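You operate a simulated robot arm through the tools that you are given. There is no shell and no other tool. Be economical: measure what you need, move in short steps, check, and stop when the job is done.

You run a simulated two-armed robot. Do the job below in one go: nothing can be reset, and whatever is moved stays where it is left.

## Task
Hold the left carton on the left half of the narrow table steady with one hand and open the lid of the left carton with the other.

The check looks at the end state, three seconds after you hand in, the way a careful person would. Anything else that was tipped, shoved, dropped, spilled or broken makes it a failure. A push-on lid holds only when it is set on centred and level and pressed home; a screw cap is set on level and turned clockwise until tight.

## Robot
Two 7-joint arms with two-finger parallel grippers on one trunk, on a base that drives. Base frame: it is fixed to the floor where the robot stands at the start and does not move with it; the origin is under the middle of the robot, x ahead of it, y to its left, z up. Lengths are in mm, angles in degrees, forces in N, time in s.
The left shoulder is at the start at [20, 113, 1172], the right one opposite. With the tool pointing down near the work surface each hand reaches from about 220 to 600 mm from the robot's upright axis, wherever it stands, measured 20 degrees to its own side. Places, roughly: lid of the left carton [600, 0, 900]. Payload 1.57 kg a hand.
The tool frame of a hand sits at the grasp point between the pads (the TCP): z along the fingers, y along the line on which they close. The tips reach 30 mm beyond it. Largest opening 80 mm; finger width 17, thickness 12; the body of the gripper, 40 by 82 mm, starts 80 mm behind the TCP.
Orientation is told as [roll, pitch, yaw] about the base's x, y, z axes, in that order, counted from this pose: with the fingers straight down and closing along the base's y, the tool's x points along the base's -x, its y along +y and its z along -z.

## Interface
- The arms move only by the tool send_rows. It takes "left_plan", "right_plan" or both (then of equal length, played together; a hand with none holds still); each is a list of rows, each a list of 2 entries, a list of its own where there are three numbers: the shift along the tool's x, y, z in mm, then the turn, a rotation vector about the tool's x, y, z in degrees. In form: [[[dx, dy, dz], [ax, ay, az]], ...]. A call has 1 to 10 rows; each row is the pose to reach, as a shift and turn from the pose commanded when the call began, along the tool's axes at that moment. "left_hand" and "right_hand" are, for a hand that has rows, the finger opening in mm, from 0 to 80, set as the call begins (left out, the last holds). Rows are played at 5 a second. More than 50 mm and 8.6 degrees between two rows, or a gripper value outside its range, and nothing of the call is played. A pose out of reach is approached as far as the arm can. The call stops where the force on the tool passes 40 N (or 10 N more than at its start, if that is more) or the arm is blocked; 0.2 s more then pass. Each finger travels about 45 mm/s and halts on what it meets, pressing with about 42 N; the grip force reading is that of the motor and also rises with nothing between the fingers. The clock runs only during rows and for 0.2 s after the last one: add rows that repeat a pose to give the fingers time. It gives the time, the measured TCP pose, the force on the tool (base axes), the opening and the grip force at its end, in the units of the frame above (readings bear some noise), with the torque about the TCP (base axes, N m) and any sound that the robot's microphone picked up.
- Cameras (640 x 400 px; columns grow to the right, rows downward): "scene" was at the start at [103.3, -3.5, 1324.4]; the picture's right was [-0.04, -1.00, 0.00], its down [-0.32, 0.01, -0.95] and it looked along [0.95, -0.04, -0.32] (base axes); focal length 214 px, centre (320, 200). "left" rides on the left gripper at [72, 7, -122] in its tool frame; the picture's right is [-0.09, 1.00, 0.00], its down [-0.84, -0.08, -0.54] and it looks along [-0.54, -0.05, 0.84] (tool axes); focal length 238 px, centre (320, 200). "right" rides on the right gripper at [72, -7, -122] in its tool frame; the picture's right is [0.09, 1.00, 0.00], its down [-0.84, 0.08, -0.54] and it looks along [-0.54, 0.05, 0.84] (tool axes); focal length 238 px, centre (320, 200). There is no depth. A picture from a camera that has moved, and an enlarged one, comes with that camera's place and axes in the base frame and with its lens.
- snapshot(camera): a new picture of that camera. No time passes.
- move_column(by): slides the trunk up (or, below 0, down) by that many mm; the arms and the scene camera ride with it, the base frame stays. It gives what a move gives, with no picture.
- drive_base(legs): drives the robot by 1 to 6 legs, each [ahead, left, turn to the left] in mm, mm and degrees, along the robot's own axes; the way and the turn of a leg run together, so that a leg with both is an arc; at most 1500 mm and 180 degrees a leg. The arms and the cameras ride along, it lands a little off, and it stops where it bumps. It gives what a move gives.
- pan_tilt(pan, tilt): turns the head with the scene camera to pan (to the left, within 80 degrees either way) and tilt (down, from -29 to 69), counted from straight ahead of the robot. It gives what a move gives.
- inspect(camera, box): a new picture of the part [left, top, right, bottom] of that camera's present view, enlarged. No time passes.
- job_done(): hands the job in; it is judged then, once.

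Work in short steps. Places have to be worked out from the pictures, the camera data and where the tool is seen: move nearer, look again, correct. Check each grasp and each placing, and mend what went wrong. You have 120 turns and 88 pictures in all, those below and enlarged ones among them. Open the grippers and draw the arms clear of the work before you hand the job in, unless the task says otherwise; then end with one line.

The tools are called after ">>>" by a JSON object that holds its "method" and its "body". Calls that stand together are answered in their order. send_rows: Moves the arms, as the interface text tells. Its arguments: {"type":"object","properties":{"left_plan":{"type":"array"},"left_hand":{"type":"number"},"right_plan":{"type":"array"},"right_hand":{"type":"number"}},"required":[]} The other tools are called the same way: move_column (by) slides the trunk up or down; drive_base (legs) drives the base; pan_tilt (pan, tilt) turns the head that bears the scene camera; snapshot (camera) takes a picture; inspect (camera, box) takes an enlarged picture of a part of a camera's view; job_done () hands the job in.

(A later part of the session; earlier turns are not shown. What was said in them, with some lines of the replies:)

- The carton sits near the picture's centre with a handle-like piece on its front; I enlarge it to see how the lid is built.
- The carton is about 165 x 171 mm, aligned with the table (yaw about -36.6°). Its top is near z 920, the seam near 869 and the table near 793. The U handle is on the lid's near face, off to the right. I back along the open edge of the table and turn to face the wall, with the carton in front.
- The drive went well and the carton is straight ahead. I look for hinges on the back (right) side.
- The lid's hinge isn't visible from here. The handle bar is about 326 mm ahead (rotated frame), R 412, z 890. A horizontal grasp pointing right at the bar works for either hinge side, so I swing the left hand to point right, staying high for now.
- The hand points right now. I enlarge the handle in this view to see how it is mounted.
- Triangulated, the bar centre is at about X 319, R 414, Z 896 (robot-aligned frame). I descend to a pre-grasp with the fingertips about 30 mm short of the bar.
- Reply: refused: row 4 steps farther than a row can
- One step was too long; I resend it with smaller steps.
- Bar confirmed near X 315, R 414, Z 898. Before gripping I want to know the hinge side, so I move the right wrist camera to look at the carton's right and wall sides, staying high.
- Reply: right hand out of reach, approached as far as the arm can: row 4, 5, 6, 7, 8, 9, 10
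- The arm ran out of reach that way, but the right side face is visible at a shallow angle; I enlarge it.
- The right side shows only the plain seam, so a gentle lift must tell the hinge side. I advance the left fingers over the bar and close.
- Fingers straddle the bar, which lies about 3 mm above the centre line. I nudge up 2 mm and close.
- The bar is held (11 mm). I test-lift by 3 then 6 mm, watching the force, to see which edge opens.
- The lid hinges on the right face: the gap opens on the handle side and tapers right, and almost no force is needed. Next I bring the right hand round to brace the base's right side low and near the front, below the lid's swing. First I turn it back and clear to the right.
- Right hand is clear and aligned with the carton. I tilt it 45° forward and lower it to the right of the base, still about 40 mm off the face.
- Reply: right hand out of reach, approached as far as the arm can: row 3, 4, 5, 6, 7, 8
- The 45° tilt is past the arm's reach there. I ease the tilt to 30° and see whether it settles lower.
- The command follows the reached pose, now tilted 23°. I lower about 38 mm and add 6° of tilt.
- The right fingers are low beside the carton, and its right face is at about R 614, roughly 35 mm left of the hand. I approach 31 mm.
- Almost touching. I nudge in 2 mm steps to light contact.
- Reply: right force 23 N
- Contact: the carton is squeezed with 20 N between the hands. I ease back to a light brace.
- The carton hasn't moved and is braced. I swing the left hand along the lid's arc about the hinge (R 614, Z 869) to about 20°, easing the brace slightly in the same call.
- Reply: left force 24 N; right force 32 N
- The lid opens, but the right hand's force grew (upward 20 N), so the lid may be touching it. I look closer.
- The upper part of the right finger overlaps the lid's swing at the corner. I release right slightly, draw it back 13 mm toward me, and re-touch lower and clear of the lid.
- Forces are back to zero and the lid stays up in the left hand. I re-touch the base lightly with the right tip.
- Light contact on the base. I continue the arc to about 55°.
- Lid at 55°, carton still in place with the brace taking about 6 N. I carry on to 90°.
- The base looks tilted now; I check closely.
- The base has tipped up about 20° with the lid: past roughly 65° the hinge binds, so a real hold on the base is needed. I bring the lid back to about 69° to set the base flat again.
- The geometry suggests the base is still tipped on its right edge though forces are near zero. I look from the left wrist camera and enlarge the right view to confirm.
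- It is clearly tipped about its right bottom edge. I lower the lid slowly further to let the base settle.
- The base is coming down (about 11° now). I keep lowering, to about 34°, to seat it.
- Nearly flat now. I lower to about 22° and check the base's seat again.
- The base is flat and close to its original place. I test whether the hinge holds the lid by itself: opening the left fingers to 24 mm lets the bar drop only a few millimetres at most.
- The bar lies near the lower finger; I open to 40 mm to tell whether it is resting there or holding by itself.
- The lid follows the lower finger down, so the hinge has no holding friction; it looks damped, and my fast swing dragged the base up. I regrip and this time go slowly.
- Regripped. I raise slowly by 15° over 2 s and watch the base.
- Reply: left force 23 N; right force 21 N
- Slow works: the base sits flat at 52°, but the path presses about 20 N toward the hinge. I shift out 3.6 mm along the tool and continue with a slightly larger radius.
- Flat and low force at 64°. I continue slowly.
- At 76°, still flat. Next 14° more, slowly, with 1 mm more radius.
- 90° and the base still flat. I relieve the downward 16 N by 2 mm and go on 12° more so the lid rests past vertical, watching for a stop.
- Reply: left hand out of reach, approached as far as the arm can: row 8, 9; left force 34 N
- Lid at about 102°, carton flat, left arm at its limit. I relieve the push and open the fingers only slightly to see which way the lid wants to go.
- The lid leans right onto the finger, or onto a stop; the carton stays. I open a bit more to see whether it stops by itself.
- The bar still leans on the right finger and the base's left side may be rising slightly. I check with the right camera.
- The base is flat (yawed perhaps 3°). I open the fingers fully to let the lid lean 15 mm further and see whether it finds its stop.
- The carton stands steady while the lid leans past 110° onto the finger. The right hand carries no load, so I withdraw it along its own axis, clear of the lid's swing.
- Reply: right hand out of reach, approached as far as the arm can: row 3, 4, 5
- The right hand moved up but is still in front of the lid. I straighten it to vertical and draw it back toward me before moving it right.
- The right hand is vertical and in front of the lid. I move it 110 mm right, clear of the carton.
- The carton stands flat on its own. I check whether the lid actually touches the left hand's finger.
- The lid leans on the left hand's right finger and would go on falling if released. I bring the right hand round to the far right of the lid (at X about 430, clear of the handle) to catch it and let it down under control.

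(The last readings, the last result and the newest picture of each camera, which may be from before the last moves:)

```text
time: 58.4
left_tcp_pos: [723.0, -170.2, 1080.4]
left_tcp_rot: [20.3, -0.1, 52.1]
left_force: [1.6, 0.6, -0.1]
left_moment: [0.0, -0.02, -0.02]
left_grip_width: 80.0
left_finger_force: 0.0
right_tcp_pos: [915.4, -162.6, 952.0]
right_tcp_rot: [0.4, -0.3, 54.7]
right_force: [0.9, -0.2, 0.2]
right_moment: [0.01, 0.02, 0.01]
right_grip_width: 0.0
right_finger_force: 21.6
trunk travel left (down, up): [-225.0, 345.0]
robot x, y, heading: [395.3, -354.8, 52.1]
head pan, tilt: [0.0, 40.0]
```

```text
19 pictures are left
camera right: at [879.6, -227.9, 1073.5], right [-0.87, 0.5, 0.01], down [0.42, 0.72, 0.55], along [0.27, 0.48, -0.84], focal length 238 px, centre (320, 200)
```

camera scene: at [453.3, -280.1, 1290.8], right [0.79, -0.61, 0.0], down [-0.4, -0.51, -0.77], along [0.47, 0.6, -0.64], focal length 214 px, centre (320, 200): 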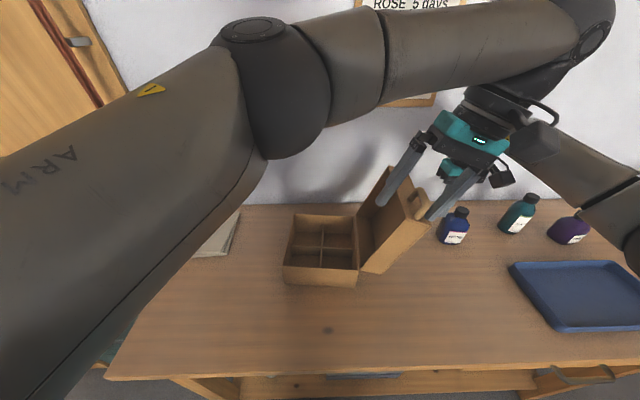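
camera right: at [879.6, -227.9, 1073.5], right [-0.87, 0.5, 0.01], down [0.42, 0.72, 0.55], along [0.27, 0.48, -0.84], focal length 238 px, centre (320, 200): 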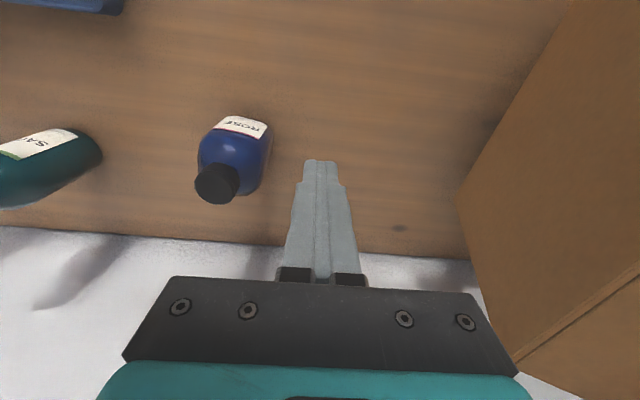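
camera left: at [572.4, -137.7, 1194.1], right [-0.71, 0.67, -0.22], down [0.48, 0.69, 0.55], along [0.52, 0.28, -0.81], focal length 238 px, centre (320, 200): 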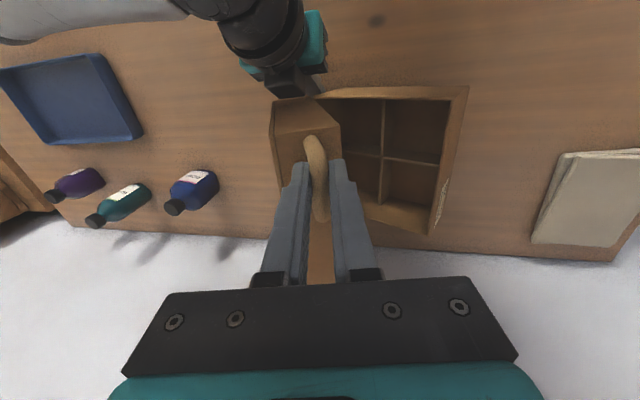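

The right hand is on the lid's right, clear of the bottle. I bring it 75 mm closer to the lid's outer face.

>>> {"method": "send_rows", "body": {"right_plan": [[[0, 30, 0], [0, 0, 0]], [[0, 55, 0], [0, 0, 0]], [[0, 75, 0], [0, 0, 0]]]}}

>>> {"method": "snapshot", "body": {"camera": "right"}}

```text
time: 59.2
left_tcp_pos: [722.8, -170.8, 1080.9]
left_tcp_rot: [20.3, 0.0, 52.1]
left_force: [0.4, 0.0, -0.3]
left_moment: [-0.03, -0.02, 0.01]
left_grip_width: 80.1
left_finger_force: 0.0
right_tcp_pos: [854.3, -115.4, 951.4]
right_tcp_rot: [0.5, -0.3, 54.5]
right_force: [-0.1, 0.7, 0.0]
right_moment: [0.03, 0.01, -0.04]
right_grip_width: 0.0
right_finger_force: 21.5
trunk travel left (down, up): [-225.0, 345.0]
robot x, y, heading: [392.7, -352.8, 51.8]
head pan, tilt: [0.0, 40.0]
```

```text
18 pictures are left
camera right: at [817.8, -182.4, 1073.1], right [-0.87, 0.5, 0.01], down [0.42, 0.72, 0.55], along [0.27, 0.48, -0.84], focal length 238 px, centre (320, 200)
```

right: 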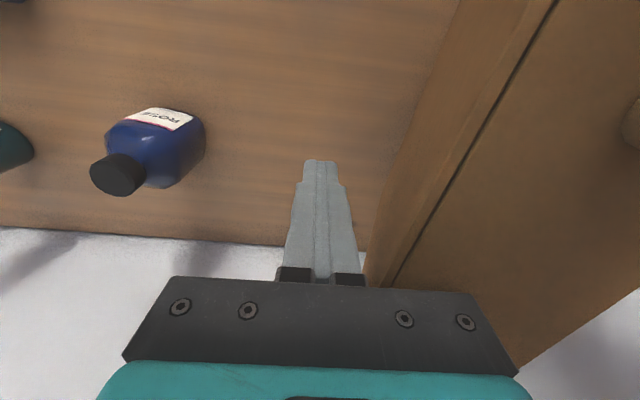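

The right hand is just off the lid. I withdraw the left hand along its axis so the lid comes to lean on the right fingers.

>>> {"method": "send_rows", "body": {"left_plan": [[[0, 0, -15], [0, 0, 0]], [[0, 0, -30], [0, 0, 0]], [[0, 0, -45], [0, 0, 0]], [[0, 0, -60], [0, 0, 0]], [[0, 0, -75], [0, 0, 0]]]}}

>>> {"method": "snapshot", "body": {"camera": "scene"}}

```text
time: 60.4
left_tcp_pos: [711.7, -177.7, 1143.7]
left_tcp_rot: [20.3, 0.0, 52.0]
left_force: [-0.1, -0.3, -0.4]
left_moment: [-0.02, 0.03, -0.01]
left_grip_width: 79.8
left_finger_force: 0.1
left hand out of reach, approached as far as the arm can: row 1, 2, 3, 4, 5
right_tcp_pos: [853.7, -118.6, 951.4]
right_tcp_rot: [0.6, -0.4, 54.7]
right_force: [-0.1, -0.1, 0.4]
right_moment: [-0.04, 0.01, 0.04]
right_grip_width: 0.1
right_finger_force: 20.6
trunk travel left (down, up): [-225.0, 345.0]
robot x, y, heading: [393.4, -352.6, 52.0]
head pan, tilt: [0.0, 40.0]
```

```text
17 pictures are left
camera scene: at [453.1, -280.7, 1290.9], right [0.79, -0.61, 0.0], down [-0.39, -0.51, -0.77], along [0.47, 0.6, -0.64], focal length 214 px, centre (320, 200)
```

scene: 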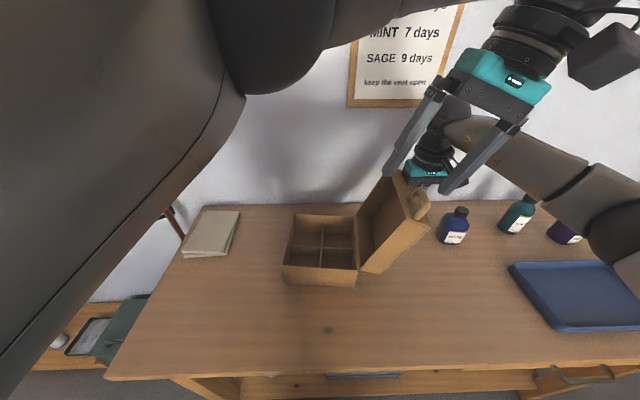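

The lid stays put with no force on the right hand. I lift the left hand away to the upper left, straightening it.

>>> {"method": "send_rows", "body": {"left_plan": [[[0, 15, -20], [4, 0, 0]], [[0, 45, -20], [8, 0, 0]], [[0, 80, -15], [12, 0, 0]], [[0, 115, -10], [16, 0, 0]], [[0, 150, -5], [20, 0, 0]], [[0, 190, 0], [20, 0, 0]], [[0, 230, 0], [20, 0, 0]]]}}

>>> {"method": "inspect", "body": {"camera": "scene", "box": [270, 150, 480, 300]}}

```text
time: 62.0
left_tcp_pos: [541.5, -42.0, 1226.1]
left_tcp_rot: [0.4, 0.0, 52.1]
left_force: [-0.1, -0.4, 0.3]
left_moment: [0.01, -0.02, 0.0]
left_grip_width: 80.0
left_finger_force: 0.1
right_tcp_pos: [853.4, -117.9, 953.0]
right_tcp_rot: [0.4, -0.4, 54.6]
right_force: [0.2, 0.5, 0.3]
right_moment: [-0.01, -0.02, -0.03]
right_grip_width: 0.0
right_finger_force: 20.5
trunk travel left (down, up): [-225.0, 345.0]
robot x, y, heading: [393.7, -356.6, 52.1]
head pan, tilt: [0.0, 40.0]
```

```text
2.67 times, centred on (375, 225) of scene
camera zoom: at [452.6, -280.4, 1290.9], right [0.79, -0.61, 0.0], down [-0.39, -0.51, -0.77], along [0.47, 0.6, -0.64], focal length 572 px, centre (173, 133)
```

zoom: 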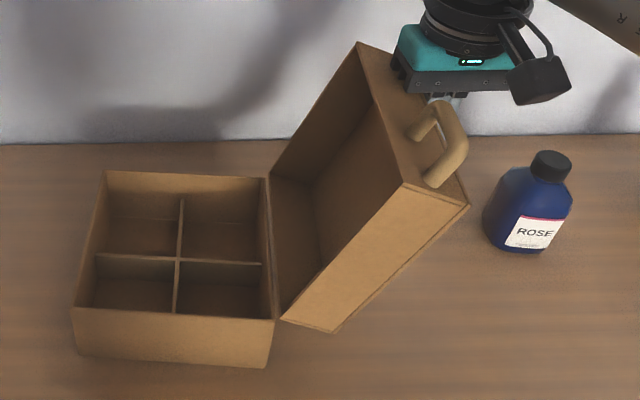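

The lid stands at about 116°. I back the right hand off 15 mm to see whether the lid follows or rests on its own stop.

>>> {"method": "send_rows", "body": {"right_plan": [[[0, -3, 0], [0, 0, 0]], [[0, -6, 0], [0, 0, 0]], [[0, -9, 0], [0, 0, 0]], [[0, -12, 0], [0, 0, 0]], [[0, -15, 0], [0, 0, 0]], [[0, -15, 0], [0, 0, 0]], [[0, -15, 0], [0, 0, 0]]]}}

>>> {"method": "inspect", "body": {"camera": "scene", "box": [270, 150, 480, 300]}}

```text
time: 63.6
left_tcp_pos: [541.5, -42.3, 1225.2]
left_tcp_rot: [0.3, 0.0, 52.1]
left_force: [0.0, -0.6, -0.5]
left_moment: [0.03, 0.0, 0.01]
left_grip_width: 79.9
left_finger_force: 0.1
right_tcp_pos: [868.2, -126.9, 952.0]
right_tcp_rot: [0.5, -0.4, 54.5]
right_force: [-0.5, 0.6, -0.3]
right_moment: [0.0, -0.02, 0.01]
right_grip_width: 0.0
right_finger_force: 21.9
trunk travel left (down, up): [-225.0, 345.0]
robot x, y, heading: [393.2, -357.2, 52.4]
head pan, tilt: [0.0, 40.0]
```

```text
2.67 times, centred on (375, 225) of scene
camera zoom: at [453.3, -280.5, 1290.8], right [0.79, -0.61, 0.0], down [-0.39, -0.51, -0.77], along [0.47, 0.6, -0.64], focal length 572 px, centre (173, 133)
```

zoom: 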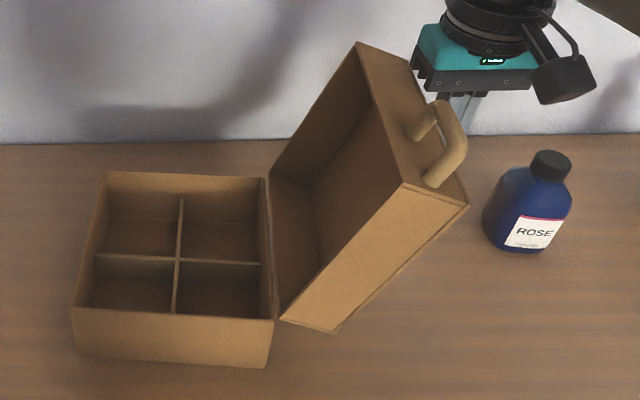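

The lid did not follow: it rests on its own stop with the carton flat. I withdraw the right hand to the right, up, and back.

>>> {"method": "send_rows", "body": {"right_plan": [[[0, -30, 0], [0, 0, 0]], [[0, -60, -20], [0, 0, 0]], [[0, -75, -60], [0, 0, 0]], [[0, -75, -105], [0, 0, 0]], [[30, -75, -140], [0, 0, 0]], [[70, -75, -150], [0, 0, 0]], [[115, -75, -150], [0, 0, 0]], [[150, -75, -150], [0, 0, 0]]]}}

>>> {"method": "send_rows", "body": {"left_plan": [[[0, 40, -20], [0, 0, 0]], [[20, 70, -40], [0, 0, 0]], [[20, 70, -40], [0, 0, 0]], [[20, 70, -40], [0, 0, 0]], [[20, 70, -40], [0, 0, 0]]]}}

>>> {"method": "snapshot", "body": {"camera": "scene"}}

>>> {"method": "inspect", "body": {"camera": "scene", "box": [270, 150, 480, 300]}}

```text
time: 65.4
left_tcp_pos: [541.8, -42.7, 1226.2]
left_tcp_rot: [0.5, 0.0, 52.1]
left_force: [-0.5, -0.2, -0.1]
left_moment: [0.03, -0.02, 0.02]
left_grip_width: 79.8
left_finger_force: 0.0
right_tcp_pos: [842.0, -294.4, 1099.9]
right_tcp_rot: [0.5, -0.4, 54.5]
right_force: [0.7, -0.3, -0.1]
right_moment: [0.03, -0.01, 0.02]
right_grip_width: 0.1
right_finger_force: 21.5
trunk travel left (down, up): [-225.0, 345.0]
robot x, y, heading: [396.4, -360.5, 52.1]
head pan, tilt: [0.0, 40.0]
```

```text
time: 66.6
left_tcp_pos: [474.0, -17.1, 1267.0]
left_tcp_rot: [0.3, 0.0, 52.1]
left_force: [0.5, -0.1, 0.0]
left_moment: [0.01, 0.0, 0.02]
left_grip_width: 80.2
left_finger_force: 0.0
right_tcp_pos: [843.1, -293.4, 1100.3]
right_tcp_rot: [0.5, -0.4, 54.7]
right_force: [0.7, 0.4, -0.3]
right_moment: [-0.01, -0.01, 0.03]
right_grip_width: 0.0
right_finger_force: 21.2
trunk travel left (down, up): [-225.0, 345.0]
robot x, y, heading: [394.0, -356.3, 52.1]
head pan, tilt: [0.0, 40.0]
```

```text
14 pictures are left
camera scene: at [453.3, -280.5, 1290.8], right [0.79, -0.61, 0.0], down [-0.4, -0.51, -0.77], along [0.47, 0.6, -0.64], focal length 214 px, centre (320, 200)
```

scene: 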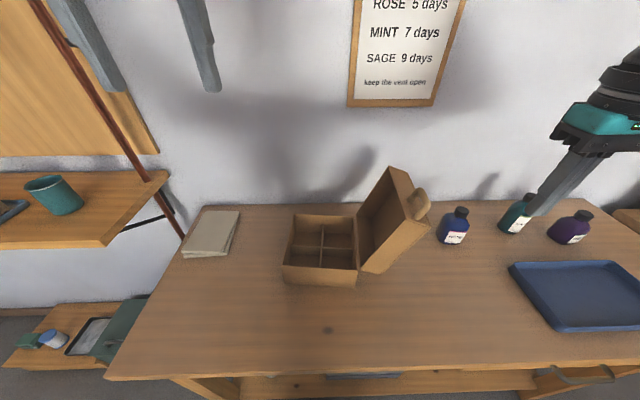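

```text
2.67 times, centred on (375, 225) of scene
camera zoom: at [453.3, -280.5, 1290.8], right [0.79, -0.61, 0.0], down [-0.4, -0.51, -0.77], along [0.47, 0.6, -0.64], focal length 572 px, centre (173, 133)
```

zoom: 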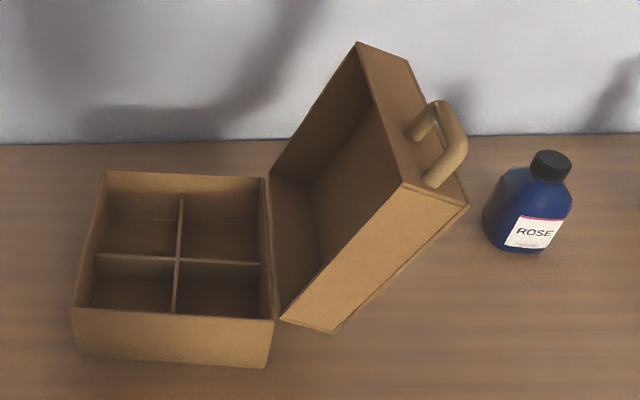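

The lid stays open on its own, the carton is flat, and everything else is in place. I open the right gripper and hand in.

>>> {"method": "send_rows", "body": {"right_plan": [[[0, 0, 0], [0, 0, 0]], [[0, 0, 0], [0, 0, 0]], [[0, 0, 0], [0, 0, 0]], [[0, 0, 0], [0, 0, 0]], [[0, 0, 0], [0, 0, 0]]], "right_hand": 60}}

>>> {"method": "job_done", "body": {}}

```text
time: 67.8
left_tcp_pos: [473.5, -17.9, 1266.6]
left_tcp_rot: [0.4, 0.0, 52.1]
left_force: [-0.2, 0.0, -0.8]
left_moment: [-0.04, 0.06, -0.01]
left_grip_width: 80.1
left_finger_force: 0.0
right_tcp_pos: [842.2, -293.5, 1099.5]
right_tcp_rot: [0.5, -0.4, 54.6]
right_force: [0.1, 0.3, -0.5]
right_moment: [0.0, -0.02, 0.01]
right_grip_width: 59.9
right_finger_force: 0.1
trunk travel left (down, up): [-225.0, 345.0]
robot x, y, heading: [398.6, -358.1, 52.0]
head pan, tilt: [0.0, 40.0]
```

```text
The job is handed in.
```

The lid of the left carton is open at about 116° and rests on its own stop, and the carton stands flat; on my first, too-fast try its base tipped up about 20° and I set it back down, so it ended about 10 mm and 3° off its start, with both hands clear and nothing else moved.
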